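You operate a simulated robot arm through the tools that you are given. There is no shell and no other tool. Be economical: measure what you need, move in short steps, check, and stop when the job is done.

You are at the controls of a simulated robot arm. One attempt, no reset.

TASK
Swap the clouded glass for the clear one and let it fill.
Fine: sight valve shut before the glass comes off, open at the end; clouded glass in the grey cup; spill nothing.

It is judged by the outcome, as a careful person would: the job done as asked, and still so three seconds after it is handed in. It fails if anything else is knocked over, pushed out of place, dropped, spilled or broken.

THE ROBOT
A 7-joint arm with a two-finger parallel gripper, fixed in place. Base frame: the origin is at the foot of the arm, x ahead of it, y to its left, z up. Readings come in mm, degrees, newtons and seconds.
With the tool pointing down near the work surface it reaches from about 340 to 780 mm from the base axis. Its first joint turns from -166.0 to 166.0 degrees. Payload 3.91 kg.
Tool frame: the origin (TCP) lies between the finger pads and is the grasp point; the fingertips stand 30 mm ahead of it; z points along the fingers, y is the line along which they close. The gripper opens to 110 mm. The fingers are 20 mm wide and 10 mm thick; the gripper's body (48 by 112 mm) begins 55 mm behind the TCP.
Orientation is that of the tool frame in the base frame, as a unit quaternion [x, y, z, w]. With the fingers straight down and closing along the base's y, the tool's x points along the base's -x, its y along +y and its z along -z.

THE INTERFACE
- The arm moves only by the tool send_rows. Its argument "increments" is a list of rows, each an object (a shift or turn left out is 0, a gripper value left out holds the last) with "dr": the turn, a rotation vector about the tool's x, y, z in degrees, a list of three; "delta_pos": the shift along the tool's x, y, z in mm, a list of three; "grip": the finger opening in mm, from 0 to 110. In form: [{"dr": [ax, ay, az], "delta_pos": [dx, dy, dz], "grip": grip}, ...]. A call has 1 to 10 rows; each row shifts and turns the commanded pose from where the row before left it, along the tool's axes as they then stand. Each row takes 0.2 s and may step no farther than 50 mm and 8.6 degrees from the row before; otherwise, or with a gripper value out of range, the whole call is refused. Where a pose cannot be reached the arm comes as near as it can. A force on the tool above 40 N (or 10 N above the force at the start of the call, whichever is more), or a blocked arm, ends the call early, and 0.2 s more pass. The fingers move at their own pace (about 153 mm/s each) and stop on an object; they squeeze with about 39 N. The grip force told is the motor's: it shows also when the fingers shut on nothing. Time passes only in rows, and 0.2 s behind the last, so rows that do not move let the fingers close. It gives the time, the measured TCP pose, the force on the tool (base axes), the opening and the grip force at its end, in the units of the frame above (readings bear some noise).
- Cameras (640 x 400 px; columns grow to the right, rows downward): "scene" is fixed at [52.7, 649.7, 1625.7]; the picture's right is [-0.83, -0.55, 0.00], its down [-0.20, 0.30, -0.93] and it looks along [0.52, -0.78, -0.36] (base axes); focal length 366 px, centre (320, 200). "wrist" rides on the gripper at [77, 7, -115] in the tool frame; the picture's right is [-0.09, 1.00, 0.00], its down [-0.80, -0.07, -0.59] and it looks along [-0.59, -0.05, 0.80] (tool axes); focal length 270 px, centre (320, 200).
- camera(camera): a new picture of that camera. No time passes.
- raise_lower(by): slides the trunk up (or, below 0, down) by that many mm; the arm rides with it, the base frame stays. It gives what a move gives, with no picture.
- pixel_to_xyz(camera, pixels): for up to 12 pixels [column, row] of the newest picture of that camera ("zoom" is the newest enlarged one), the place [x, y, z] in the base frame of the surface seen there, good to about 3 mm. No time passes.
- enlarge(camera, box): a new picture of the part [left, top, right, bottom] of that camera's present view, enlarged. No time passes.
- sign_off(): hands the job in; it is judged then, once.

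Keep the steps short. Do not move on a guess: measure, check each grasp and each placing, and mend mistakes. In all there are 80 turns and 46 pictures (those below and enlarged ones count). Leave the gripper open and the arm clear of the work at the hand-in unless told otherwise, and finish with a single line.

The tools are called after "Request:" by a JSON object that holds its "fn" and its "kwargs". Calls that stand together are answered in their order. send_rows: Moves the arm, as the interface text tells. Its arguments: {"type":"object","properties":{"increments":{"type":"array"}},"required":["increments"]} The other tools are called the same way: raise_lower (by) slides the trunk up or down; camera (camera) takes a picture; pixel_to_xyz (camera, pixels) gives the place of the surface under pixels of a picture; enlarge (camera, box) takes an enlarged picture of a part of a camera's view; sign_off () hands the job in.

At the start:

```text
clock: 0.0
tcp_pos: [387.4, -143.8, 1378.3]
tool_rot: [0.0, 1.0, 0.0, 0.001]
contact_force: [-0.4, 0.5, 0.2]
gripper_width: 110.1
gripper_force: 0.0
trunk travel left (down, up): [-575.0, 35.0]
```

scene: 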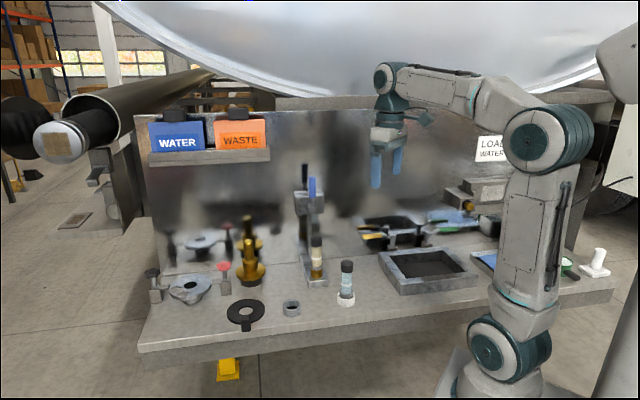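
wrist: 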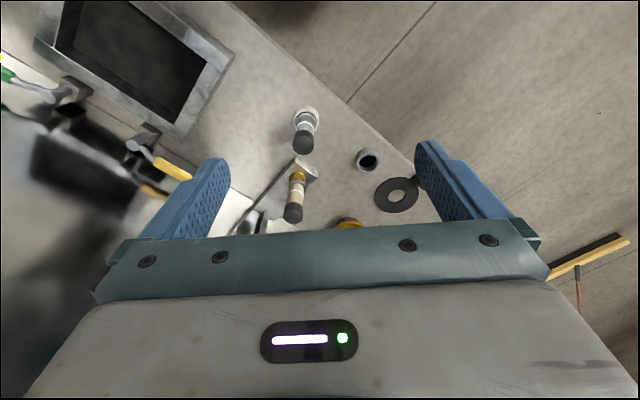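

I see the sight-glass stand near (312,235), and the clear glass on a white holder at (346,285). First I'll look closer at the stand.

Request:
{"fn": "enlarge", "kwargs": {"camera": "scene", "box": [260, 150, 380, 320]}}

Request:
{"fn": "enlarge", "kwargs": {"camera": "wrist", "box": [230, 80, 430, 240]}}

```text
2.35 times, centred on (320, 235) of scene
```

zoom: 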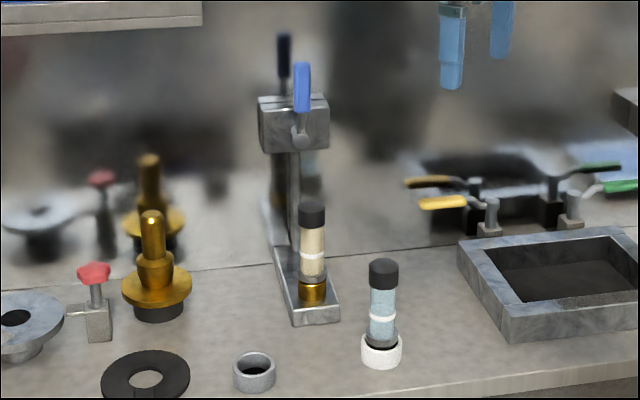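

```text
2.50 times, centred on (330, 160) of wrist
```

zoom: 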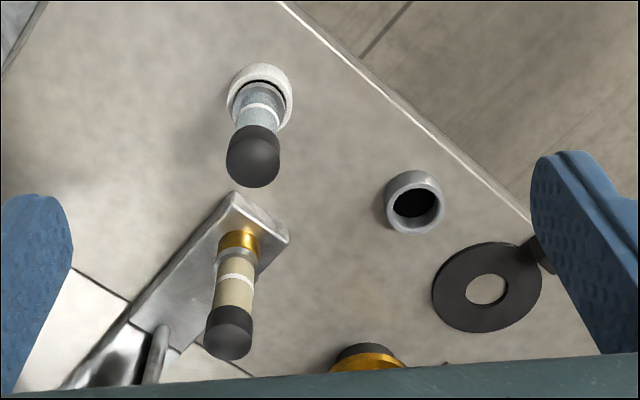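

I can see the valve lever (blue, upright), the clouded glass in its brass seat, the clear glass in a white cup, and the grey cup. Next I'll measure them all.

Request:
{"fn": "pixel_to_xyz", "kwargs": {"camera": "zoom", "pixels": [[250, 160], [262, 112], [258, 75], [230, 335], [240, 268], [242, 240], [414, 205], [413, 180], [416, 228], [270, 230], [237, 200], [160, 340]]}}

Request:
{"fn": "pixel_to_xyz", "kwargs": {"camera": "scene", "pixels": [[312, 180], [312, 195], [312, 206], [305, 192], [310, 200], [322, 199], [302, 210], [317, 240], [317, 258], [316, 275], [347, 266], [347, 300]]}}

Request:
{"fn": "enlarge", "kwargs": {"camera": "scene", "box": [280, 150, 350, 220]}}

```text
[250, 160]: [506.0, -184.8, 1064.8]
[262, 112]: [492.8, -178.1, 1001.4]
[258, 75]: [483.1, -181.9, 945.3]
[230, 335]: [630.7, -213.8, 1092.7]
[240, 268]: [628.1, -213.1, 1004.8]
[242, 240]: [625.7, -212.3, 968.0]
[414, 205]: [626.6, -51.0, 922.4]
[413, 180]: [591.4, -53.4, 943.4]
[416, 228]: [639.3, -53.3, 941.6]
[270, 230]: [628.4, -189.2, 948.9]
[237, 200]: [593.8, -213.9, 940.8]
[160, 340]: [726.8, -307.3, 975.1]
```

```text
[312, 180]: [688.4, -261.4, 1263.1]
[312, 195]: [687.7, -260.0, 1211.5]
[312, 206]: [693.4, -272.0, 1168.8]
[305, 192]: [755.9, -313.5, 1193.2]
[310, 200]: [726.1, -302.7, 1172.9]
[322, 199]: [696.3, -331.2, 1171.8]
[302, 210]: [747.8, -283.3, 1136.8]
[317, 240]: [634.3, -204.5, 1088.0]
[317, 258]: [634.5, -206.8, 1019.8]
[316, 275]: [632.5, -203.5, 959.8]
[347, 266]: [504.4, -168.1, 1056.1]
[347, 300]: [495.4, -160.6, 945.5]
```

```text
5.71 times, centred on (315, 185) of scene
```

zoom: 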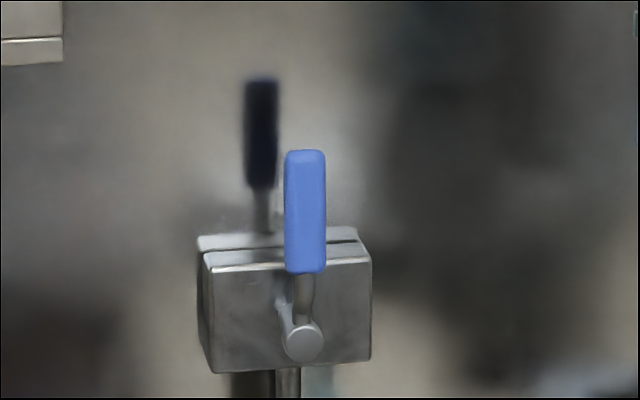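

The lever stands upright at about (688,-261), z 1160–1270. Before touching it I'll check the rest of the bench for signs and other valves.

Request:
{"fn": "enlarge", "kwargs": {"camera": "scene", "box": [350, 120, 620, 290]}}

Request:
{"fn": "enlarge", "kwargs": {"camera": "scene", "box": [130, 100, 300, 340]}}

```text
2.35 times, centred on (485, 205) of scene
```

zoom: 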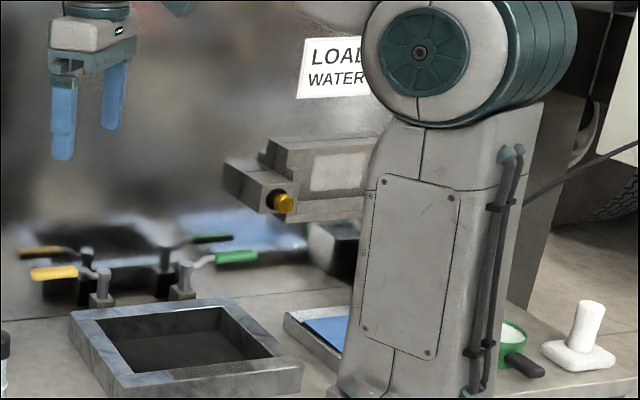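

```text
1.67 times, centred on (215, 220) of scene
```

zoom: 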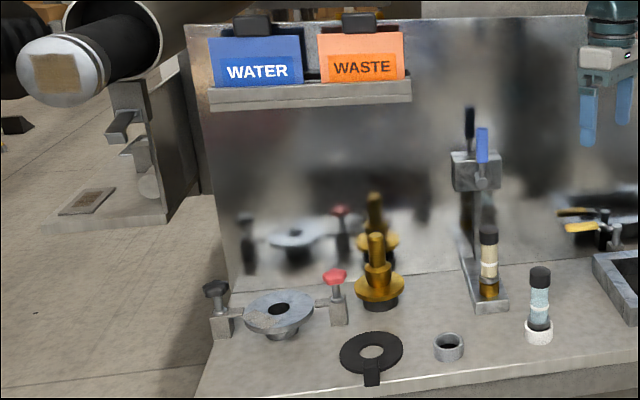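

The blue lever is the only sight valve. I'll measure the block's face to get the stand's heading and the pivot, plus the cup rims.

Request:
{"fn": "pixel_to_xyz", "kwargs": {"camera": "scene", "pixels": [[299, 201], [299, 211], [321, 200], [321, 209], [311.5, 209.5], [312.4, 195], [312.4, 178], [310, 185], [315, 185], [316, 226], [317, 232], [317, 283]]}}

Request:
{"fn": "enlarge", "kwargs": {"camera": "scene", "box": [280, 225, 370, 320]}}

```text
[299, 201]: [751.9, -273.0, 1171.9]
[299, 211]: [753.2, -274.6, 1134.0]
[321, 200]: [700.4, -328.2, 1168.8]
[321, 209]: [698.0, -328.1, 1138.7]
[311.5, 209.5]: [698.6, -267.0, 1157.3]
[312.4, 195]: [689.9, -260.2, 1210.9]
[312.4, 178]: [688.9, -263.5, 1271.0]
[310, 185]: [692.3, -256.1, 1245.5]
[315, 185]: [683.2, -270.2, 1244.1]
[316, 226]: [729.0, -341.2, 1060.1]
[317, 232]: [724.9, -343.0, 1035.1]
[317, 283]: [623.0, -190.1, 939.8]
```

```text
4.21 times, centred on (325, 272) of scene
```

zoom: 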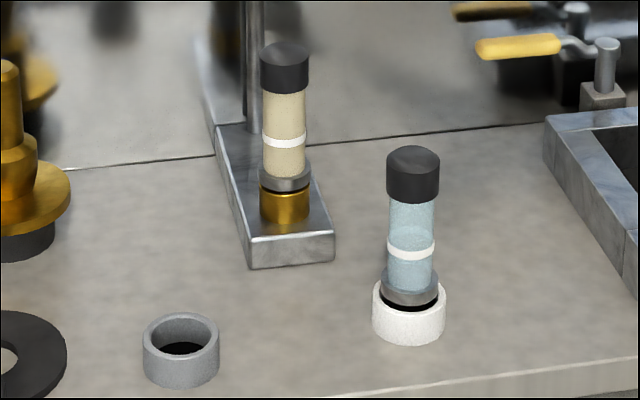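

The block face runs along t≈(0.69,0.72), so the stand's front normal is n≈(-0.72,0.69). The glass centres come out at about (644,-219) clouded, (509,-181) clear and (615,-52) grey cup. I'll yaw the tool by 44° so it closes along t.

Request:
{"fn": "send_rows", "kwargs": {"increments": [{"dr": [0, 0, 8]}, {"dr": [0, 0, 8]}, {"dr": [0, 0, 8]}, {"dr": [0, 0, 8]}, {"dr": [0, 0, 8]}, {"dr": [0, 0, 4]}]}}

Request:
{"fn": "send_rows", "kwargs": {"increments": [{"delta_pos": [-33, 20.5, 6.3]}, {"delta_pos": [-33, 20.5, 6.3]}, {"delta_pos": [-33, 20.5, 6.3]}, {"delta_pos": [-33, 20.5, 6.3]}, {"delta_pos": [-33, 20.5, 6.3]}, {"delta_pos": [-33, 20.5, 6.3]}]}}

Request:
{"fn": "camera", "kwargs": {"camera": "wrist"}}

```text
clock: 1.4
tcp_pos: [385.9, -144.3, 1378.9]
tool_rot: [0.376, 0.927, 0.0, 0.0]
contact_force: [-0.9, 0.8, -0.2]
gripper_width: 109.9
gripper_force: 0.0
trunk travel left (down, up): [-575.0, 35.0]
```

```text
clock: 2.8
tcp_pos: [615.9, -192.4, 1338.3]
tool_rot: [0.375, 0.927, 0.001, -0.002]
contact_force: [0.2, 0.3, -0.1]
gripper_width: 109.9
gripper_force: 0.1
trunk travel left (down, up): [-575.0, 35.0]
```

```text
37 pictures are left
```

wrist: 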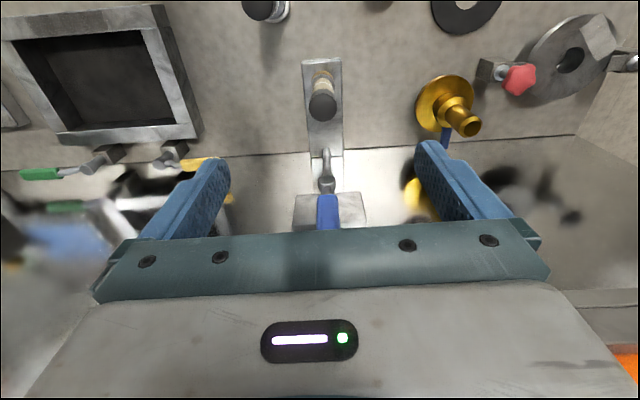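

The yaw matches the stand, and the lever is at (328,210). I'll zoom in for marks or stops.

Request:
{"fn": "enlarge", "kwargs": {"camera": "wrist", "box": [270, 140, 390, 235]}}

Request:
{"fn": "pixel_to_xyz", "kwargs": {"camera": "wrist", "pixels": [[322, 105], [324, 88], [328, 205], [328, 225], [326, 180], [325, 160], [310, 200], [350, 215]]}}

```text
4.21 times, centred on (330, 188) of wrist
```

zoom: 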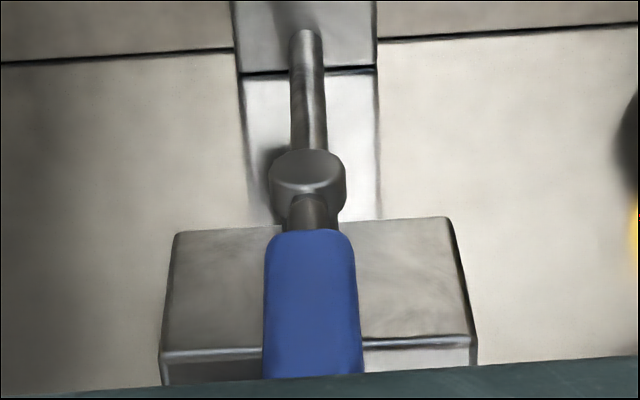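

```text
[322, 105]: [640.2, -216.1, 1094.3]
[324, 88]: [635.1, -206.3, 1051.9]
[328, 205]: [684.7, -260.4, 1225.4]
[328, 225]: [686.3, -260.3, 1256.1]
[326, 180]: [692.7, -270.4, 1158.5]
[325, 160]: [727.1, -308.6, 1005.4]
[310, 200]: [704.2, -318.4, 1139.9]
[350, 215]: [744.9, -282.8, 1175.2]
```

No marks. The lever grip's centre is about (691,-266), with its pivot at z≈1155. I'll close the fingers and move to the +t side of the lever above it, then lower beside it.

Request:
{"fn": "send_rows", "kwargs": {"increments": [{"delta_pos": [-35, 14.5, 0], "grip": 0}, {"delta_pos": [-35, 14.5, 0]}, {"delta_pos": [-35, 14.5, 0]}, {"delta_pos": [0, 0, 34]}, {"delta_pos": [0, 0, 34]}, {}]}}

Request:
{"fn": "camera", "kwargs": {"camera": "scene"}}

```text
clock: 4.2
tcp_pos: [641.8, -202.4, 1255.9]
tool_rot: [0.374, 0.927, 0.0, 0.0]
contact_force: [0.0, 0.8, -1.0]
gripper_width: 0.1
gripper_force: 38.0
out of reach, approached as far as the arm can: row 1, 2, 3
trunk travel left (down, up): [-575.0, 35.0]
```

```text
35 pictures are left
```

scene: 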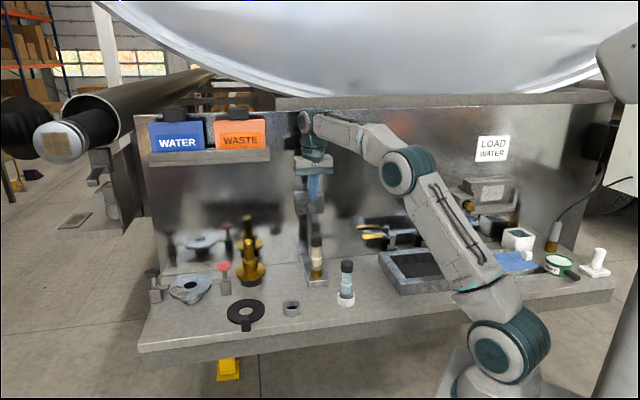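

At that height the vertical pose is out of reach. I'm 80 mm in front of the lever, clear. I'll tilt the tool 40° so the wrist comes back toward the base, keeping the TCP in place.

Request:
{"fn": "send_rows", "kwargs": {"increments": [{"dr": [0, -8, 0]}, {"dr": [0, -8, 0]}, {"dr": [0, -8, 0]}, {"dr": [0, -8, 0]}, {"dr": [0, -8, 0]}]}}

```text
clock: 5.4
tcp_pos: [641.3, -201.7, 1256.8]
tool_rot: [0.352, 0.87, -0.129, 0.319]
contact_force: [-0.2, -0.7, -0.6]
gripper_width: 0.0
gripper_force: 38.4
trunk travel left (down, up): [-575.0, 35.0]
```

Tilt is right. Now I'll slide 35 mm along +t, then advance 68 mm to stand beside the lever.

Request:
{"fn": "send_rows", "kwargs": {"increments": [{"delta_pos": [0, 35, 0]}, {"delta_pos": [-17.5, 0, 14.7]}, {"delta_pos": [-17.5, 0, 14.7]}, {"delta_pos": [-17.5, 0, 14.7]}]}}

Request:
{"fn": "enlarge", "kwargs": {"camera": "scene", "box": [270, 130, 360, 230]}}

```text
clock: 6.4
tcp_pos: [717.8, -225.7, 1256.5]
tool_rot: [0.352, 0.871, -0.128, 0.318]
contact_force: [0.0, 0.0, 0.4]
gripper_width: 0.0
gripper_force: 37.8
trunk travel left (down, up): [-575.0, 35.0]
```

```text
4.00 times, centred on (315, 180) of scene
```

zoom: 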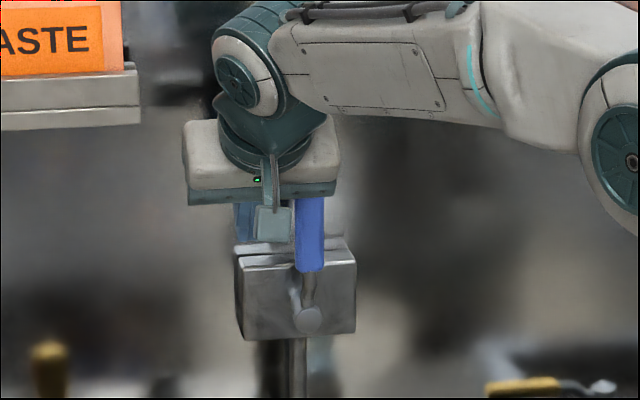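

The fingers stand beside the lever on its +t side. I'll push toward -t (clockwise from the front) in small steps and watch the force.

Request:
{"fn": "send_rows", "kwargs": {"increments": [{"delta_pos": [0, -22, 0]}, {"delta_pos": [0, -5, 0]}, {"delta_pos": [0, -5, 0]}, {"delta_pos": [0, -5, 0]}]}}

Request:
{"fn": "enlarge", "kwargs": {"camera": "scene", "box": [270, 130, 360, 230]}}

```text
clock: 7.4
tcp_pos: [690.8, -251.3, 1256.0]
tool_rot: [0.352, 0.871, -0.129, 0.317]
contact_force: [0.5, 0.5, 0.2]
gripper_width: 0.0
gripper_force: 37.7
trunk travel left (down, up): [-575.0, 35.0]
```

```text
4.00 times, centred on (315, 180) of scene
```

zoom: 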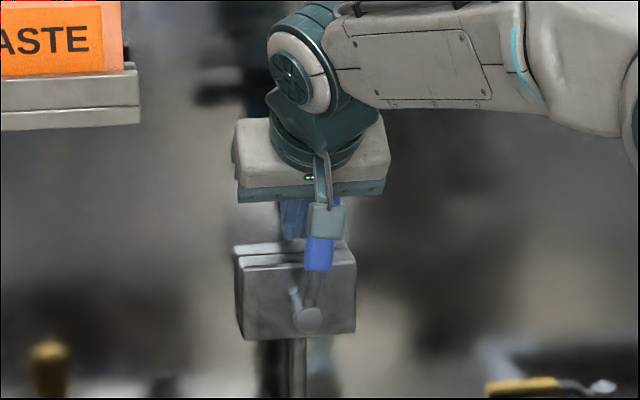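

The lever turns freely clockwise, since its blue end has shifted right. I'll follow its arc to about 60°.

Request:
{"fn": "send_rows", "kwargs": {"increments": [{"delta_pos": [0.3, -8.2, 0.4]}, {"delta_pos": [0.3, -8.2, 0.4]}, {"delta_pos": [2.6, -12.1, 3.1]}, {"delta_pos": [3.5, -11.2, 4.2]}, {"delta_pos": [5.1, -10, 6.1]}, {"delta_pos": [6.2, -8.5, 7.4]}]}}

Request:
{"fn": "enlarge", "kwargs": {"camera": "scene", "box": [270, 130, 360, 230]}}

```text
clock: 8.8
tcp_pos: [651.0, -294.1, 1226.8]
tool_rot: [0.352, 0.871, -0.129, 0.317]
contact_force: [-0.2, -0.2, 0.4]
gripper_width: 0.4
gripper_force: 37.1
trunk travel left (down, up): [-575.0, 35.0]
```

```text
4.00 times, centred on (315, 180) of scene
```

zoom: 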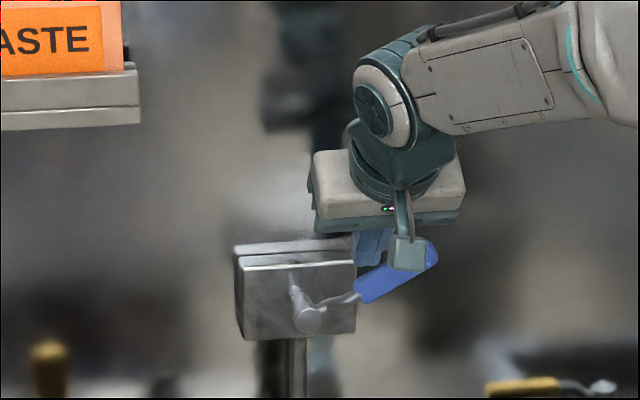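

It's at about 60° and following well. I'll continue down to 90°.

Request:
{"fn": "send_rows", "kwargs": {"increments": [{"delta_pos": [6.4, -6.8, 7.7]}, {"delta_pos": [7.5, -4.6, 9.0]}, {"delta_pos": [4, -1.4, 4.8]}, {"delta_pos": [4, -1.3, 4.8]}, {}]}}

Request:
{"fn": "enlarge", "kwargs": {"camera": "scene", "box": [270, 130, 360, 230]}}

```text
clock: 10.0
tcp_pos: [640.9, -303.2, 1193.9]
tool_rot: [0.352, 0.871, -0.128, 0.318]
contact_force: [0.7, -2.0, 3.9]
gripper_width: 0.0
gripper_force: 37.2
trunk travel left (down, up): [-575.0, 35.0]
```

```text
4.00 times, centred on (315, 180) of scene
```

zoom: 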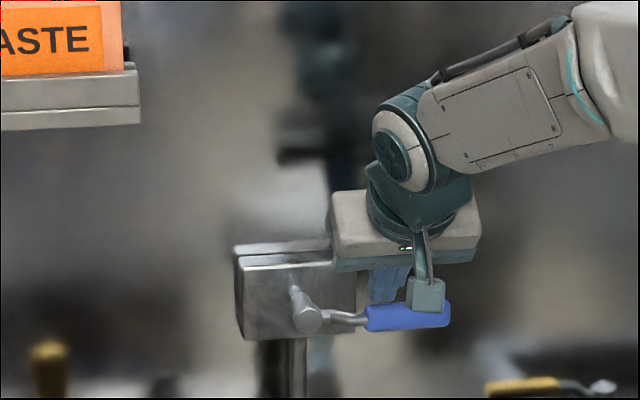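

The lever is horizontal with a first upward force of 3.9 N. I'll press a few mm more to confirm the stop.

Request:
{"fn": "send_rows", "kwargs": {"increments": [{"delta_pos": [1.0, 0, 1.2]}, {"delta_pos": [1.0, 0, 1.2]}]}}

```text
clock: 10.6
tcp_pos: [639.8, -302.9, 1194.8]
tool_rot: [0.352, 0.87, -0.128, 0.32]
contact_force: [2.6, -2.6, 20.1]
gripper_width: 0.0
gripper_force: 38.0
trunk travel left (down, up): [-575.0, 35.0]
```

The stop is felt at 20 N, so the valve is shut. Next I'll back away up and out, open the fingers, and cut the tilt to 20°.

Request:
{"fn": "send_rows", "kwargs": {"increments": [{"delta_pos": [-19.3, 0, -23]}, {"delta_pos": [-19.3, 0, -23]}, {"delta_pos": [26.8, 0, -22.5]}, {"delta_pos": [26.8, 0, -22.5]}, {"dr": [0, 6.67, 0]}, {"dr": [0, 6.67, 0]}, {"dr": [0, 6.66, 0]}, {"delta_pos": [0, 32, 0], "grip": 100}, {"delta_pos": [0, 31, 0]}]}}

Request:
{"fn": "camera", "kwargs": {"camera": "wrist"}}

Request:
{"fn": "camera", "kwargs": {"camera": "scene"}}

```text
clock: 12.6
tcp_pos: [635.9, -207.5, 1249.8]
tool_rot: [0.368, 0.914, -0.064, 0.16]
contact_force: [0.2, -0.3, 0.1]
gripper_width: 100.2
gripper_force: 0.1
trunk travel left (down, up): [-575.0, 35.0]
```

```text
30 pictures are left
```

wrist: 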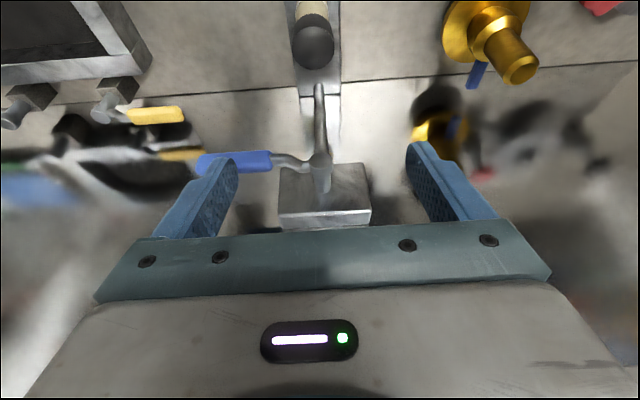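

```text
29 pictures are left
```

scene: 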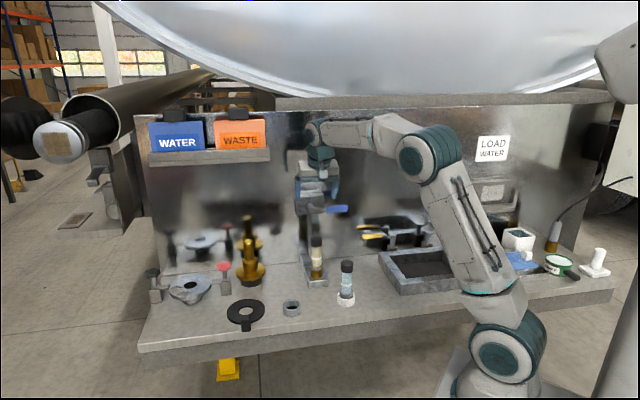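

The lever stays shut, horizontal. I'll measure the clouded cap at wrist (313,45) and nearby, plus the clear glass and grey cup from the scene.

Request:
{"fn": "pixel_to_xyz", "kwargs": {"camera": "wrist", "pixels": [[313, 55], [313, 62], [313, 45], [313, 30], [313, 22], [297, 45], [330, 45], [296, 55], [331, 55], [314, 10]]}}

Request:
{"fn": "pixel_to_xyz", "kwargs": {"camera": "scene", "pixels": [[347, 263], [342, 267], [352, 267], [347, 270], [347, 280], [347, 292], [346, 302], [292, 303], [285, 305], [299, 305], [292, 301], [291, 312]]}}

```text
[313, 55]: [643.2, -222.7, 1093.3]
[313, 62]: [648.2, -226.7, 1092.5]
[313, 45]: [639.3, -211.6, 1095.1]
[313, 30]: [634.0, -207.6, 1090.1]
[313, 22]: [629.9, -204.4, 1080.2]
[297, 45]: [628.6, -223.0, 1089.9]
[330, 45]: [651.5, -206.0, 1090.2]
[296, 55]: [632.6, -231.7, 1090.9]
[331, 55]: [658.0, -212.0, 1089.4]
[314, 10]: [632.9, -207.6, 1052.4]
```

```text
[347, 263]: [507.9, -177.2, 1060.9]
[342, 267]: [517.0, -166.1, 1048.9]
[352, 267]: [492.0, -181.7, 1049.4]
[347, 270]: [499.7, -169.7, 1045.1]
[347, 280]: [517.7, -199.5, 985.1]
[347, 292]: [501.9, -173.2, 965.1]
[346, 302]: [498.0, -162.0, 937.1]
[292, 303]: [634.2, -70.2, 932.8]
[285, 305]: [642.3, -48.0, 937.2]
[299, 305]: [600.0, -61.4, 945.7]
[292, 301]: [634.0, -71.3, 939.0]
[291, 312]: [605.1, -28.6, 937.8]
```

Clouded cap centre ≈ (643.5,-219), top z≈1094. I'll centre over it and lower to TCP z≈1047.

Request:
{"fn": "send_rows", "kwargs": {"increments": [{"delta_pos": [-12.7, -3, 4.6]}, {"delta_pos": [11.6, 0, 31.8]}, {"delta_pos": [11.6, 0, 31.8]}, {"delta_pos": [11.6, 0, 31.8]}, {"delta_pos": [11.6, 0, 31.8]}]}}

Request:
{"fn": "camera", "kwargs": {"camera": "wrist"}}

```text
clock: 13.8
tcp_pos: [641.3, -218.9, 1112.5]
tool_rot: [0.368, 0.914, -0.065, 0.161]
contact_force: [-0.1, -0.8, 0.3]
gripper_width: 99.9
gripper_force: 0.1
trunk travel left (down, up): [-575.0, 35.0]
```

```text
28 pictures are left
```

wrist: 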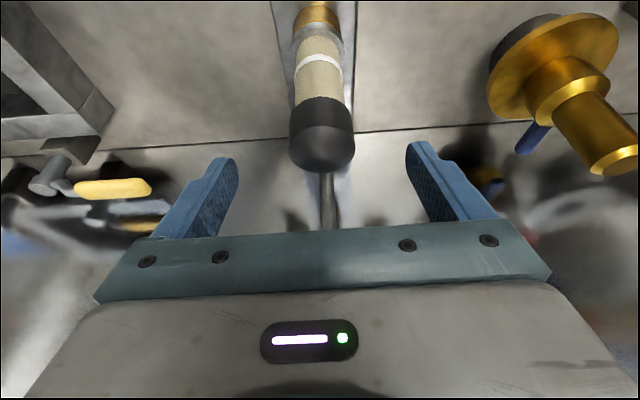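

Centred between the fingers. I'll go down 65 mm more and close.

Request:
{"fn": "send_rows", "kwargs": {"increments": [{"delta_pos": [7.5, 0, 20.5]}, {"delta_pos": [7.5, 0, 20.5]}, {"delta_pos": [7.4, 0, 20.5]}]}}

Request:
{"fn": "camera", "kwargs": {"camera": "wrist"}}

```text
clock: 14.6
tcp_pos: [641.8, -221.0, 1049.7]
tool_rot: [0.37, 0.913, -0.065, 0.161]
contact_force: [0.5, -0.2, 0.3]
gripper_width: 100.0
gripper_force: 0.2
trunk travel left (down, up): [-575.0, 35.0]
```

```text
27 pictures are left
```

wrist: 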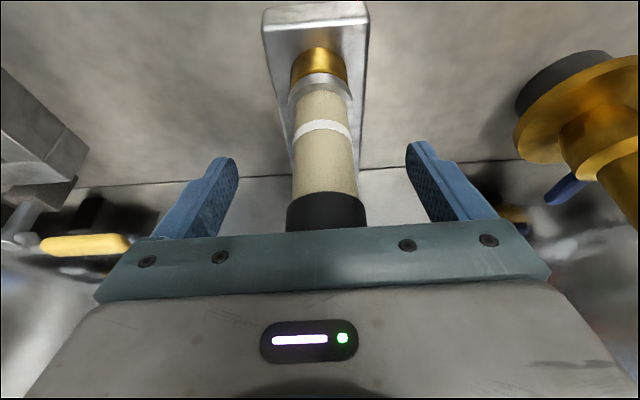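

The glass sits between the pads. I'll close on it.

Request:
{"fn": "pixel_to_xyz", "kwargs": {"camera": "wrist", "pixels": [[323, 198], [322, 190], [321, 128], [320, 92], [320, 78], [319, 68], [318, 55], [319, 40]]}}

Request:
{"fn": "send_rows", "kwargs": {"increments": [{"grip": 45}, {"grip": 20}, {}, {}]}}

```text
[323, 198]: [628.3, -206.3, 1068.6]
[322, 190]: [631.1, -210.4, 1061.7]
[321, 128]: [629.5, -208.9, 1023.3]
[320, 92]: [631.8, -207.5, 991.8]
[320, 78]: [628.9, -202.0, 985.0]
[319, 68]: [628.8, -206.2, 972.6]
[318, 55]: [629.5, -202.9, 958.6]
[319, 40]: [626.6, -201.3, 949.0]
```

```text
clock: 15.6
tcp_pos: [643.1, -218.3, 1049.7]
tool_rot: [0.368, 0.914, -0.064, 0.161]
contact_force: [9.7, 6.8, 0.8]
gripper_width: 37.0
gripper_force: 39.2
trunk travel left (down, up): [-575.0, 35.0]
```

Gripped at 37 mm, with an 11.8 N side load along +t because I'm a little off-centre. I'll shift 3 mm to relax it.

Request:
{"fn": "send_rows", "kwargs": {"increments": [{"delta_pos": [0, 1.5, 0]}, {"delta_pos": [0, 1.0, 0]}, {}]}}

```text
clock: 16.4
tcp_pos: [642.6, -218.5, 1049.3]
tool_rot: [0.369, 0.913, -0.066, 0.16]
contact_force: [2.8, 4.3, 1.3]
gripper_width: 37.5
gripper_force: 39.2
trunk travel left (down, up): [-575.0, 35.0]
```

Load eased to 5 N. I'll shift 1 mm more, then a slow trial lift straight up.

Request:
{"fn": "send_rows", "kwargs": {"increments": [{"delta_pos": [0, 1, 0]}, {"delta_pos": [-0.7, 0, -1.9]}, {"delta_pos": [-0.7, 0, -1.9]}, {"delta_pos": [-0.7, 0, -1.9]}, {}]}}

Request:
{"fn": "enlarge", "kwargs": {"camera": "wrist", "box": [240, 0, 400, 100]}}

```text
clock: 17.6
tcp_pos: [644.2, -219.0, 1051.6]
tool_rot: [0.37, 0.913, -0.066, 0.157]
contact_force: [-6.1, 1.4, -32.2]
gripper_width: 37.8
gripper_force: 38.6
trunk travel left (down, up): [-575.0, 35.0]
```

```text
4.00 times, centred on (320, 50) of wrist
```

zoom: 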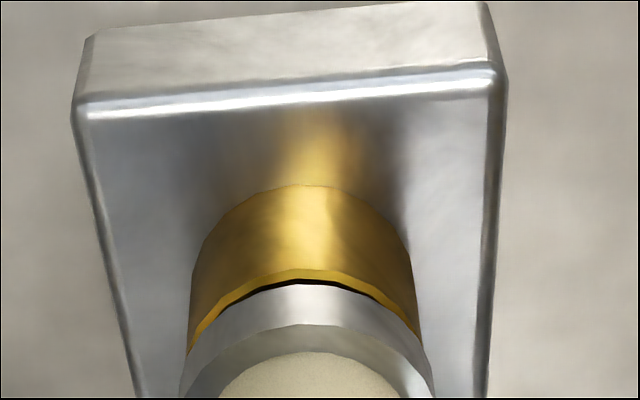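

It holds at -32 N vertical, so it isn't a plain lift-off and is likely a twist fit. I'll release the pull, then turn counter-clockwise about the vertical by 32° and read the forces.

Request:
{"fn": "send_rows", "kwargs": {"increments": [{"delta_pos": [1.0, 0, 2.8]}, {"delta_pos": [1.0, 0, 2.6]}, {"dr": [-2.74, 0, -7.52]}, {"dr": [-2.74, 0, -7.52]}, {"dr": [-2.74, 0, -7.52]}, {"dr": [-2.74, 0, -7.52]}, {}]}}

Request:
{"fn": "camera", "kwargs": {"camera": "wrist"}}

```text
clock: 19.2
tcp_pos: [643.3, -218.7, 1051.3]
tool_rot: [0.102, 0.979, -0.018, 0.174]
contact_force: [-6.1, -1.7, 4.7]
gripper_width: 37.2
gripper_force: 39.2
trunk travel left (down, up): [-575.0, 35.0]
```

```text
25 pictures are left
```

wrist: 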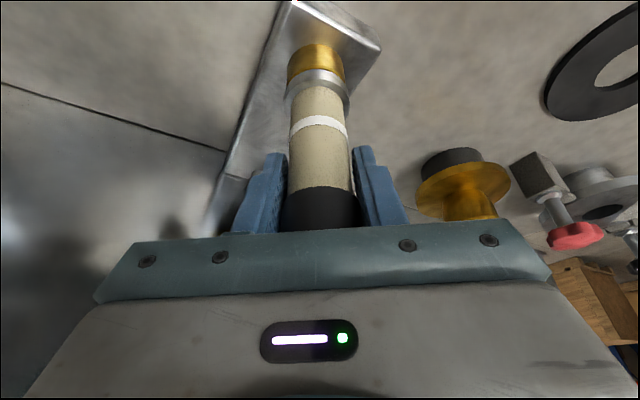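

z stands at 1051.3 with a slight upward push, so it may be rising. I'll try a small lift.

Request:
{"fn": "send_rows", "kwargs": {"increments": [{"delta_pos": [-0.7, 0, -1.9]}, {"delta_pos": [-0.7, 0, -1.9]}, {}]}}

```text
clock: 20.0
tcp_pos: [644.5, -218.3, 1051.3]
tool_rot: [0.103, 0.98, -0.018, 0.171]
contact_force: [0.7, -5.2, -11.2]
gripper_width: 37.1
gripper_force: 38.9
trunk travel left (down, up): [-575.0, 35.0]
```

Still held. I'll turn 32° more under a slight pull, staying clear of the lever.

Request:
{"fn": "send_rows", "kwargs": {"increments": [{"dr": [-2.74, 0, -7.52]}, {"dr": [-2.74, 0, -7.52]}, {"dr": [-2.74, 0, -7.52]}, {"dr": [-2.74, 0, -7.52]}, {}]}}

Request:
{"fn": "enlarge", "kwargs": {"camera": "wrist", "box": [220, 20, 420, 240]}}

```text
clock: 21.2
tcp_pos: [645.1, -218.7, 1052.4]
tool_rot: [-0.173, 0.969, 0.032, 0.171]
contact_force: [-4.2, -1.2, -17.4]
gripper_width: 36.9
gripper_force: 39.1
trunk travel left (down, up): [-575.0, 35.0]
```

```text
1.82 times, centred on (320, 130) of wrist
```

zoom: 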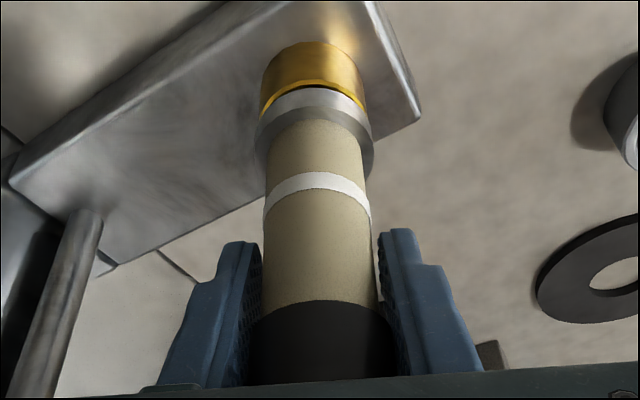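

The pads bear on the cap. I'll test the pull at this angle.

Request:
{"fn": "send_rows", "kwargs": {"increments": [{"delta_pos": [-0.7, 0, -1.9]}, {"delta_pos": [-0.7, 0, -1.9]}, {}]}}

Request:
{"fn": "enlarge", "kwargs": {"camera": "scene", "box": [270, 180, 370, 310]}}

```text
clock: 22.0
tcp_pos: [646.2, -219.4, 1054.0]
tool_rot: [-0.172, 0.97, 0.033, 0.17]
contact_force: [-2.2, 0.3, -31.1]
gripper_width: 37.3
gripper_force: 39.2
trunk travel left (down, up): [-575.0, 35.0]
```

```text
3.08 times, centred on (320, 245) of scene
```

zoom: 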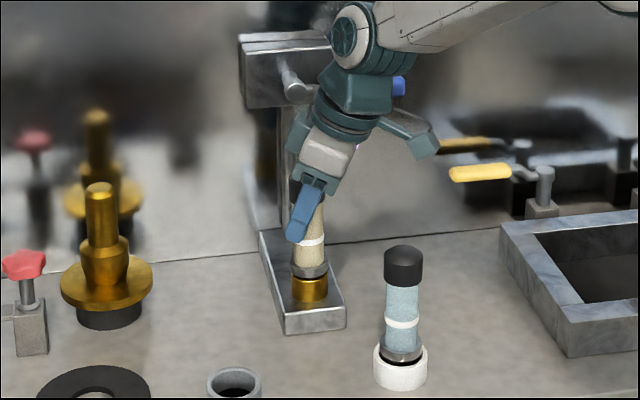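

At equal pull (about 31 N), z is 2.4 mm higher than before twisting, which fits an unscrewing thread. I'll ease the pull, open, swing back clockwise about the same axis, and regrip.

Request:
{"fn": "send_rows", "kwargs": {"increments": [{"delta_pos": [1.4, 0, 3.8]}, {"grip": 64}, {}, {"dr": [2.74, 0, 7.52]}, {"dr": [2.74, 0, 7.52]}, {"dr": [2.74, 0, 7.52]}, {"dr": [2.74, 0, 7.52]}, {"dr": [2.74, 0, 7.52]}, {"dr": [2.74, 0, 7.52]}, {"dr": [2.74, 0, 7.52]}]}}

Request:
{"fn": "send_rows", "kwargs": {"increments": [{"dr": [2.74, 0, 7.52]}, {"dr": [2.74, 0, 7.52]}, {"dr": [2.74, 0, 7.52]}, {"dr": [2.74, 0, 7.52]}, {"dr": [2.74, 0, 7.52]}, {"dr": [2.74, 0, 7.52]}, {}]}}

Request:
{"fn": "camera", "kwargs": {"camera": "wrist"}}

Request:
{"fn": "enlarge", "kwargs": {"camera": "scene", "box": [270, 180, 370, 310]}}

```text
clock: 24.2
tcp_pos: [644.8, -218.5, 1053.8]
tool_rot: [0.305, 0.936, -0.053, 0.165]
contact_force: [0.2, 0.1, 0.1]
gripper_width: 63.8
gripper_force: 0.1
trunk travel left (down, up): [-575.0, 35.0]
```

```text
clock: 25.8
tcp_pos: [643.5, -218.9, 1054.0]
tool_rot: [0.66, 0.731, -0.117, 0.13]
contact_force: [-0.4, -1.1, -0.5]
gripper_width: 63.9
gripper_force: 0.0
trunk travel left (down, up): [-575.0, 35.0]
```

```text
22 pictures are left
```

wrist: 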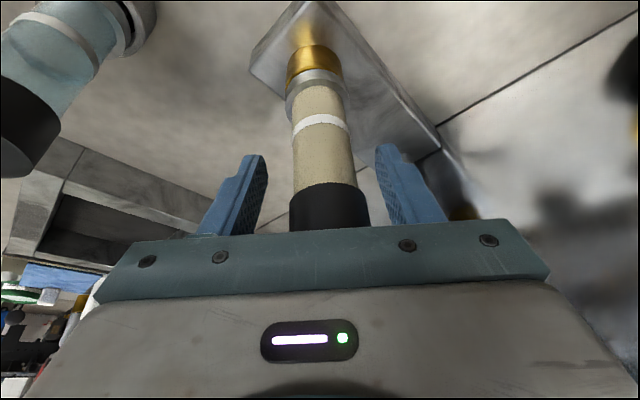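

```text
3.08 times, centred on (320, 245) of scene
```

zoom: 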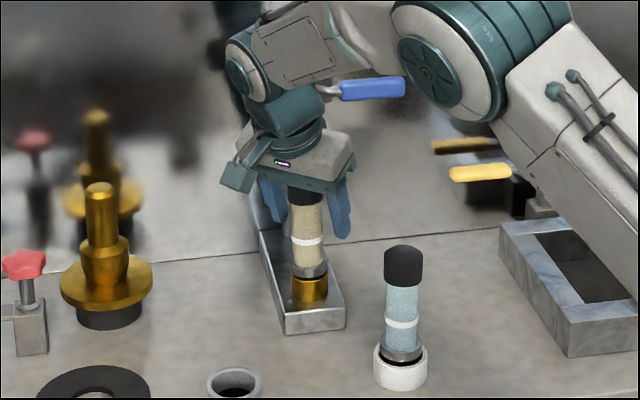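

No contact, and the lever is still shut. I'll nudge 2 mm along +y, lower 4 mm, regrip and turn 56° counter-clockwise.

Request:
{"fn": "send_rows", "kwargs": {"increments": [{"delta_pos": [1.4, 2, 3.8]}, {"grip": 20}, {}, {"dr": [-2.74, 0, -7.52]}, {"dr": [-2.74, 0, -7.52]}, {"dr": [-2.74, 0, -7.52]}, {"dr": [-2.74, 0, -7.52]}, {"dr": [-2.74, 0, -7.52]}, {"dr": [-2.74, 0, -7.52]}, {"dr": [-2.74, 0, -7.52]}]}}

```text
clock: 28.0
tcp_pos: [646.9, -219.4, 1051.5]
tool_rot: [0.237, 0.956, -0.042, 0.17]
contact_force: [-5.2, -6.2, 0.3]
gripper_width: 36.0
gripper_force: 38.6
trunk travel left (down, up): [-575.0, 35.0]
```

It turned with low forces. I'll go 48° more, then make a lift test.

Request:
{"fn": "send_rows", "kwargs": {"increments": [{"dr": [-2.74, 0, -7.52]}, {"dr": [-2.74, 0, -7.52]}, {"dr": [-2.74, 0, -7.52]}, {"dr": [-2.74, 0, -7.52]}, {"dr": [-2.74, 0, -7.52]}, {"dr": [-2.74, 0, -7.52]}, {}]}}

Request:
{"fn": "send_rows", "kwargs": {"increments": [{"delta_pos": [-0.7, 0, -1.9]}, {"delta_pos": [-0.7, 0, -1.9]}, {"delta_pos": [-0.7, 0, -1.9]}, {}]}}

Request:
{"fn": "enlarge", "kwargs": {"camera": "wrist", "box": [220, 20, 420, 240]}}

```text
clock: 29.6
tcp_pos: [646.9, -218.3, 1049.5]
tool_rot: [-0.172, 0.97, 0.031, 0.171]
contact_force: [-0.2, 0.5, -0.7]
gripper_width: 35.5
gripper_force: 38.6
trunk travel left (down, up): [-575.0, 35.0]
```

```text
clock: 30.6
tcp_pos: [645.6, -218.2, 1056.1]
tool_rot: [-0.171, 0.97, 0.03, 0.171]
contact_force: [-0.7, 0.0, -1.4]
gripper_width: 35.9
gripper_force: 39.6
trunk travel left (down, up): [-575.0, 35.0]
```

```text
1.82 times, centred on (320, 130) of wrist
```

zoom: 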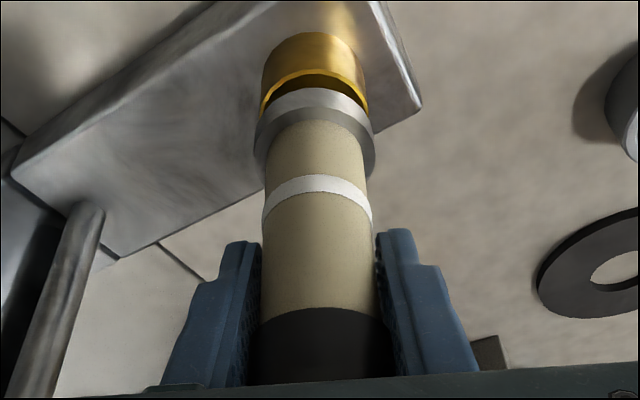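

It's free: force is only 1.4 N and the gap at the brass has opened. I'll lift 40 mm straight up.

Request:
{"fn": "send_rows", "kwargs": {"increments": [{"delta_pos": [-3.42, 0, -9.4]}, {"delta_pos": [-3.42, 0, -9.4]}, {"delta_pos": [-3.42, 0, -9.4]}, {"delta_pos": [-3.42, 0, -9.4]}]}}

Request:
{"fn": "enlarge", "kwargs": {"camera": "scene", "box": [270, 180, 370, 310]}}

```text
clock: 31.6
tcp_pos: [646.8, -218.4, 1096.5]
tool_rot: [-0.171, 0.97, 0.03, 0.172]
contact_force: [0.1, 0.4, -2.1]
gripper_width: 35.5
gripper_force: 38.8
trunk travel left (down, up): [-575.0, 35.0]
```

```text
3.08 times, centred on (320, 245) of scene
```

zoom: 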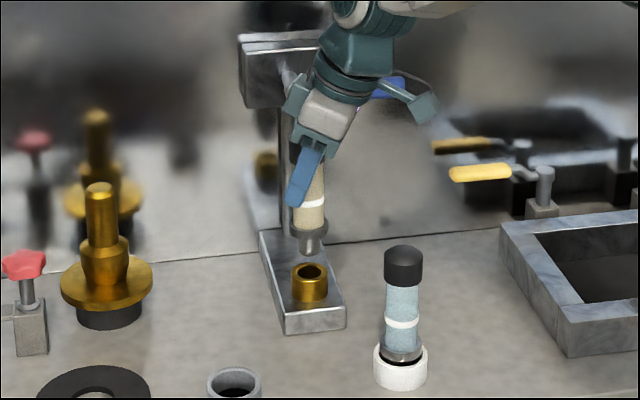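

The clouded glass is off upright and undripping, with its spigot visible. I'll raise 20 mm and carry it over the grey cup at ≈(615,-52).

Request:
{"fn": "send_rows", "kwargs": {"increments": [{"delta_pos": [-6.84, 0, -18.8]}, {"delta_pos": [-5.1, 33.5, 1.84]}, {"delta_pos": [-5.1, 33.5, 1.84]}, {"delta_pos": [-5.1, 33.5, 1.84]}, {"delta_pos": [-5.1, 33.5, 1.84]}, {"delta_pos": [-5.1, 33.3, 1.84]}, {}]}}

Request:
{"fn": "camera", "kwargs": {"camera": "wrist"}}

Request:
{"fn": "enlarge", "kwargs": {"camera": "scene", "box": [230, 190, 350, 330]}}

```text
clock: 33.2
tcp_pos: [615.9, -51.4, 1115.5]
tool_rot: [-0.171, 0.97, 0.03, 0.171]
contact_force: [-0.5, -0.2, -1.6]
gripper_width: 35.6
gripper_force: 38.7
trunk travel left (down, up): [-575.0, 35.0]
```

```text
18 pictures are left
```

wrist: 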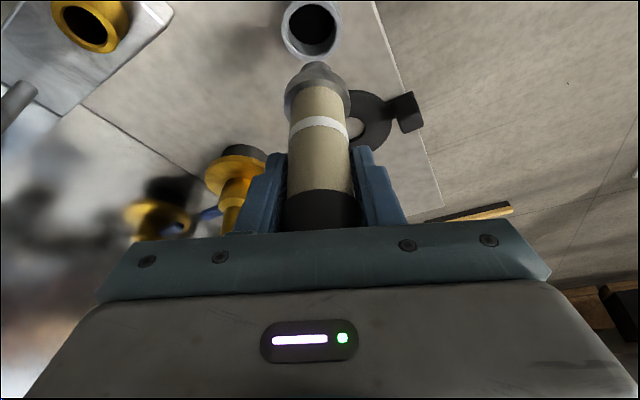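

```text
2.86 times, centred on (290, 260) of scene
```

zoom: 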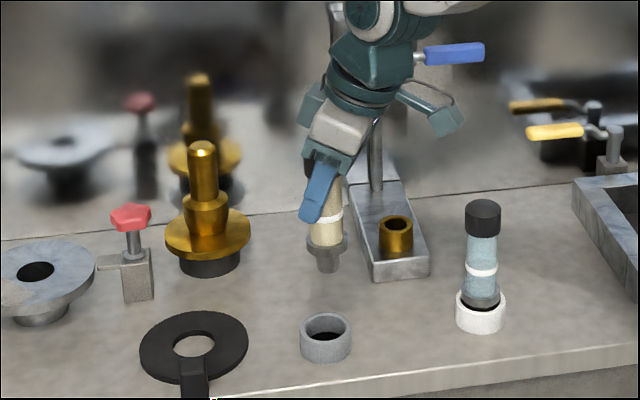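

I'll measure the cup rim and the held glass in the wrist picture.

Request:
{"fn": "pixel_to_xyz", "kwargs": {"camera": "wrist", "pixels": [[286, 28], [337, 28], [312, 57], [312, 3], [292, 46], [333, 46], [317, 95], [319, 125], [321, 170], [315, 68], [291, 90], [344, 90]]}}

Request:
{"fn": "pixel_to_xyz", "kwargs": {"camera": "zoom", "pixels": [[326, 240], [327, 260], [325, 315], [306, 325], [348, 325], [325, 338], [327, 268], [315, 245], [340, 240], [396, 218], [396, 240], [482, 208]]}}

```text
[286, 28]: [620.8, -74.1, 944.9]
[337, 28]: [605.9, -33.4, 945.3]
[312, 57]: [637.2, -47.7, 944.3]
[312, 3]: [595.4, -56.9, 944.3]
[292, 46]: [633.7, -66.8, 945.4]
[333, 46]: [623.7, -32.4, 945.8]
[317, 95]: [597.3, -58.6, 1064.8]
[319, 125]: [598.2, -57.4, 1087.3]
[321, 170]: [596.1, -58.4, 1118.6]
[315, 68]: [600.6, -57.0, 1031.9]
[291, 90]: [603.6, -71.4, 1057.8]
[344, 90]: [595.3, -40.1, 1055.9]
```

```text
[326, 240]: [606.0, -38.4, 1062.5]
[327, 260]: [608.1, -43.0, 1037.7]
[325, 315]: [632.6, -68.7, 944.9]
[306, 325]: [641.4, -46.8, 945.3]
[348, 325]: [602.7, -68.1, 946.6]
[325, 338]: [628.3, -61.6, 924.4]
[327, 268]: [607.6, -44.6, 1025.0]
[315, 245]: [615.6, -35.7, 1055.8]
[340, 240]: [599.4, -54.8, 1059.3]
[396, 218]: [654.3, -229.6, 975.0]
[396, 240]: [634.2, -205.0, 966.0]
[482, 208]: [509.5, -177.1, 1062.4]
```

Cup centre is ≈(616,-52), the glass axis ≈(614,-52.5), the spigot bottom about 93 mm below the TCP. I'll shift 2 mm and descend to just above the rim.

Request:
{"fn": "send_rows", "kwargs": {"increments": [{"delta_pos": [-1.9, 0, 0.6]}, {"delta_pos": [5.8, 0, 16]}, {"delta_pos": [5.8, 0, 16]}, {"delta_pos": [5.8, 0, 16]}, {"delta_pos": [5.8, 0, 16]}, {}]}}

Request:
{"fn": "camera", "kwargs": {"camera": "wrist"}}

Request:
{"fn": "enlarge", "kwargs": {"camera": "scene", "box": [260, 240, 330, 330]}}

```text
clock: 34.6
tcp_pos: [617.3, -50.4, 1049.1]
tool_rot: [-0.172, 0.97, 0.03, 0.171]
contact_force: [0.2, -0.4, -0.7]
gripper_width: 35.2
gripper_force: 38.8
trunk travel left (down, up): [-575.0, 35.0]
```

```text
16 pictures are left
```

wrist: 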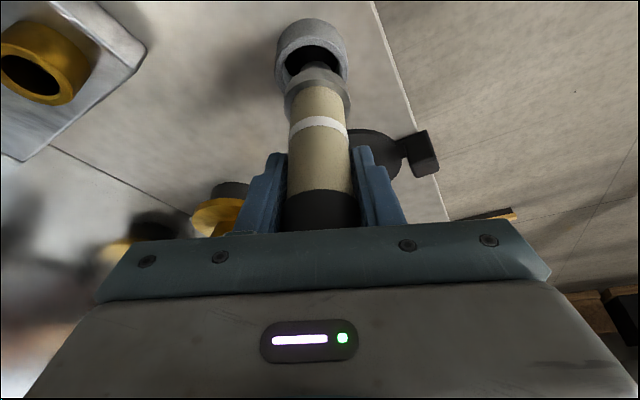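

```text
4.44 times, centred on (295, 285) of scene
```

zoom: 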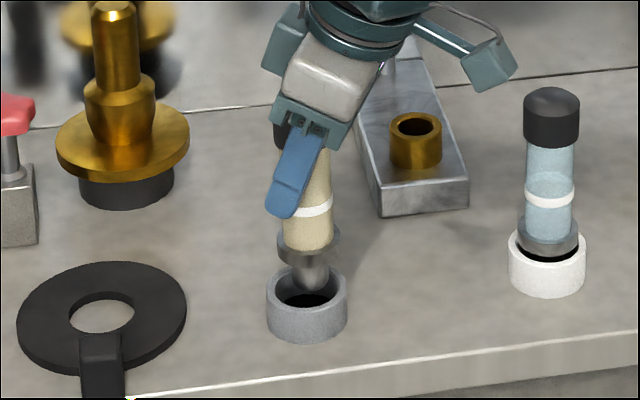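

Well aligned, about 2–3 mm too far toward the robot. I'll shift and lower gently.

Request:
{"fn": "send_rows", "kwargs": {"increments": [{"delta_pos": [-2.3, 0, 0.8]}, {"delta_pos": [3.4, 0, 9.4]}, {"delta_pos": [3.4, 0, 9.4]}, {"delta_pos": [1, 0, 2.8]}, {"delta_pos": [1, 0, 2.8]}, {}]}}

```text
clock: 36.0
tcp_pos: [618.7, -49.5, 1022.7]
tool_rot: [-0.171, 0.97, 0.03, 0.171]
contact_force: [1.9, -1.6, -1.5]
gripper_width: 35.0
gripper_force: 38.8
trunk travel left (down, up): [-575.0, 35.0]
```

Request:
{"fn": "send_rows", "kwargs": {"increments": [{"delta_pos": [0.5, 0, 1.4]}, {"delta_pos": [0.5, 0, 1.4]}, {"delta_pos": [0.5, 0, 1.4]}, {}]}}

Request:
{"fn": "enlarge", "kwargs": {"camera": "scene", "box": [260, 240, 330, 330]}}

```text
clock: 37.0
tcp_pos: [618.8, -50.6, 1019.9]
tool_rot: [-0.173, 0.969, 0.03, 0.172]
contact_force: [0.9, -1.1, 11.0]
gripper_width: 35.4
gripper_force: 38.9
trunk travel left (down, up): [-575.0, 35.0]
```

```text
4.44 times, centred on (295, 285) of scene
```

zoom: 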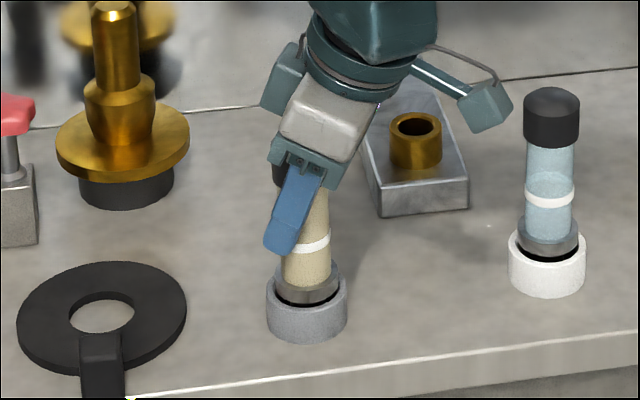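

It's seated in the grey cup (11 N upward, the ferrule just inside the rim like the clear one). I'll release and rise straight up.

Request:
{"fn": "send_rows", "kwargs": {"increments": [{"delta_pos": [-0.3, 0, -0.9]}, {"grip": 45}, {"grip": 80}, {}, {"delta_pos": [-6.84, 0, -18.8]}, {"delta_pos": [-13.7, 0, -37.6]}, {"delta_pos": [-13.7, 0, -37.6]}]}}

Request:
{"fn": "camera", "kwargs": {"camera": "scene"}}

```text
clock: 38.6
tcp_pos: [618.7, -50.3, 1119.5]
tool_rot: [-0.171, 0.97, 0.03, 0.171]
contact_force: [-0.2, -0.3, -0.4]
gripper_width: 79.8
gripper_force: 0.1
trunk travel left (down, up): [-575.0, 35.0]
```

```text
13 pictures are left
```

scene: 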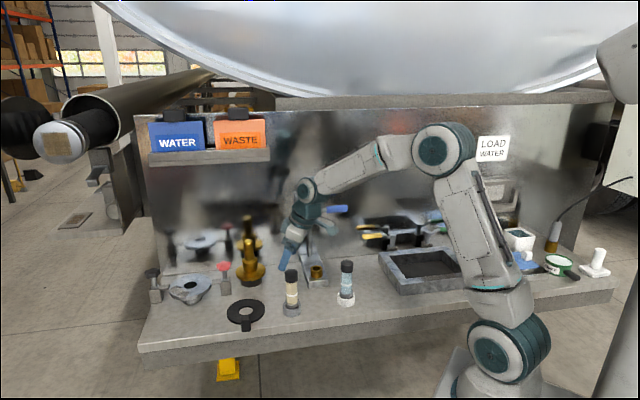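

The clouded glass stands in the grey cup. I'll move above the clear glass at ≈(509,-180), keeping this orientation.

Request:
{"fn": "send_rows", "kwargs": {"increments": [{"delta_pos": [27.6, -17, -10.05]}, {"delta_pos": [27.6, -17, -10.05]}, {"delta_pos": [27.6, -17, -10.05]}, {"delta_pos": [27.6, -17, -10.05]}, {"delta_pos": [27.6, -17, -10.05]}, {}]}}

Request:
{"fn": "camera", "kwargs": {"camera": "wrist"}}

```text
clock: 40.0
tcp_pos: [508.6, -181.7, 1118.8]
tool_rot: [-0.171, 0.97, 0.03, 0.172]
contact_force: [0.7, 0.3, 0.0]
gripper_width: 79.9
gripper_force: 0.0
trunk travel left (down, up): [-575.0, 35.0]
```

```text
12 pictures are left
```

wrist: 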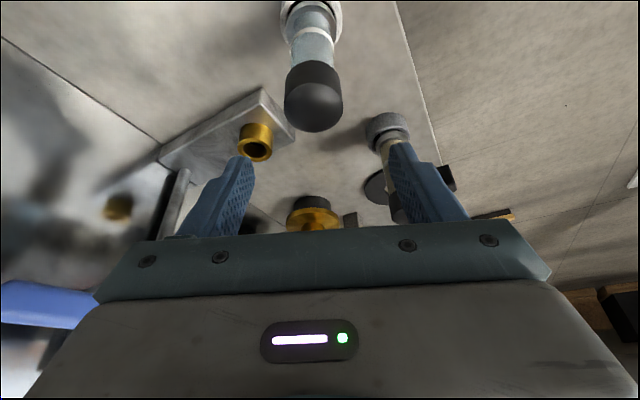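

Now I'll measure the clear cap and the brass seat rim.

Request:
{"fn": "pixel_to_xyz", "kwargs": {"camera": "wrist", "pixels": [[314, 90], [314, 110], [314, 126], [289, 106], [339, 106], [314, 70], [242, 145], [270, 145], [256, 136], [256, 160], [313, 40]]}}

```text
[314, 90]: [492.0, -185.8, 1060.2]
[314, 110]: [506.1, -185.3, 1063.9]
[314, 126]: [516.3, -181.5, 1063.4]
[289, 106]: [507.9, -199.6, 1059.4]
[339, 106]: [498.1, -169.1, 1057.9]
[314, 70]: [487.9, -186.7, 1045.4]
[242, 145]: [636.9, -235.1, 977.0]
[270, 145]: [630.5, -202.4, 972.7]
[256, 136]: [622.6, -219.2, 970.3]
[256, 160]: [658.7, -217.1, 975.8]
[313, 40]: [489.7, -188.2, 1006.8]
```

The clear cap centre is ≈(506,-182), aligned with the TCP within 3 mm. I'll descend 100 mm and grip.

Request:
{"fn": "send_rows", "kwargs": {"increments": [{"delta_pos": [6.86, 0, 18.8]}, {"delta_pos": [6.86, 0, 18.8]}, {"delta_pos": [6.86, 0, 18.8]}, {"delta_pos": [6.86, 0, 18.8]}, {"delta_pos": [6.86, 0, 18.8]}, {"grip": 45}, {"grip": 20}, {}]}}

Request:
{"fn": "enlarge", "kwargs": {"camera": "wrist", "box": [220, 0, 420, 240]}}

```text
clock: 41.8
tcp_pos: [509.5, -180.6, 1019.4]
tool_rot: [-0.171, 0.97, 0.031, 0.171]
contact_force: [1.2, -1.0, 0.9]
gripper_width: 35.0
gripper_force: 38.6
trunk travel left (down, up): [-575.0, 35.0]
```

```text
1.67 times, centred on (320, 120) of wrist
```

zoom: 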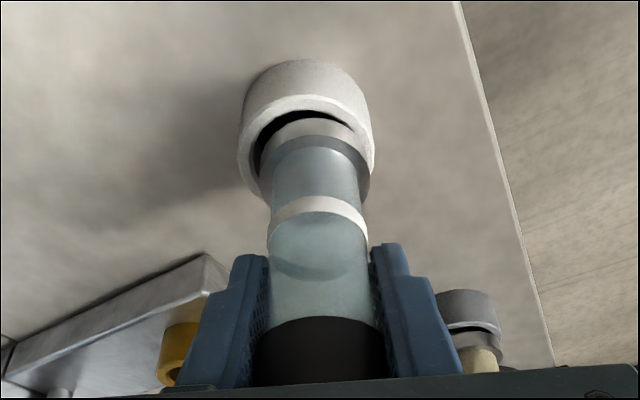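

Gripped cleanly at 35 mm. I'll lift 80 mm and carry it over the brass seat, stopping above.

Request:
{"fn": "send_rows", "kwargs": {"increments": [{"delta_pos": [-6.84, 0, -18.8]}, {"delta_pos": [-6.84, 0, -18.8]}, {"delta_pos": [-6.84, 0, -18.8]}, {"delta_pos": [-6.84, 0, -18.8]}, {"delta_pos": [-21.8, -16.5, 7.9]}, {"delta_pos": [-21.8, -16.5, 7.9]}, {"delta_pos": [-21.8, -16.5, 7.9]}, {"delta_pos": [-21.8, -16.5, 7.9]}, {"delta_pos": [-21.8, -16.3, 7.9]}, {}]}}

Request:
{"fn": "camera", "kwargs": {"camera": "wrist"}}

Request:
{"fn": "enlarge", "kwargs": {"camera": "scene", "box": [280, 220, 350, 300]}}

```text
clock: 44.0
tcp_pos: [645.7, -218.7, 1098.9]
tool_rot: [-0.17, 0.97, 0.03, 0.171]
contact_force: [0.3, 0.1, -1.9]
gripper_width: 35.0
gripper_force: 39.0
trunk travel left (down, up): [-575.0, 35.0]
```

```text
10 pictures are left
```

wrist: 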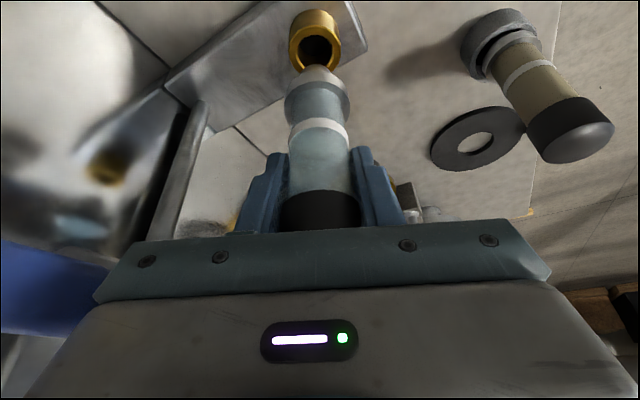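

```text
5.00 times, centred on (315, 260) of scene
```

zoom: 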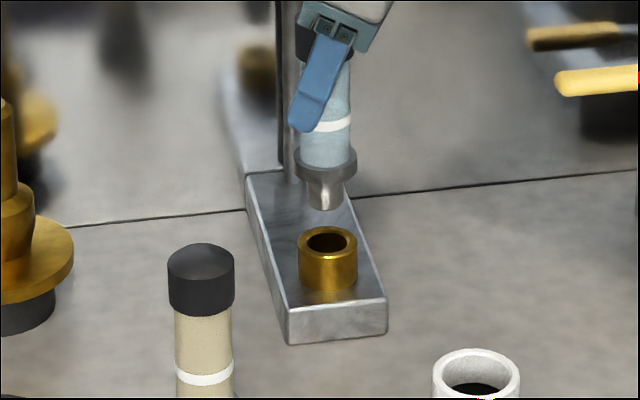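

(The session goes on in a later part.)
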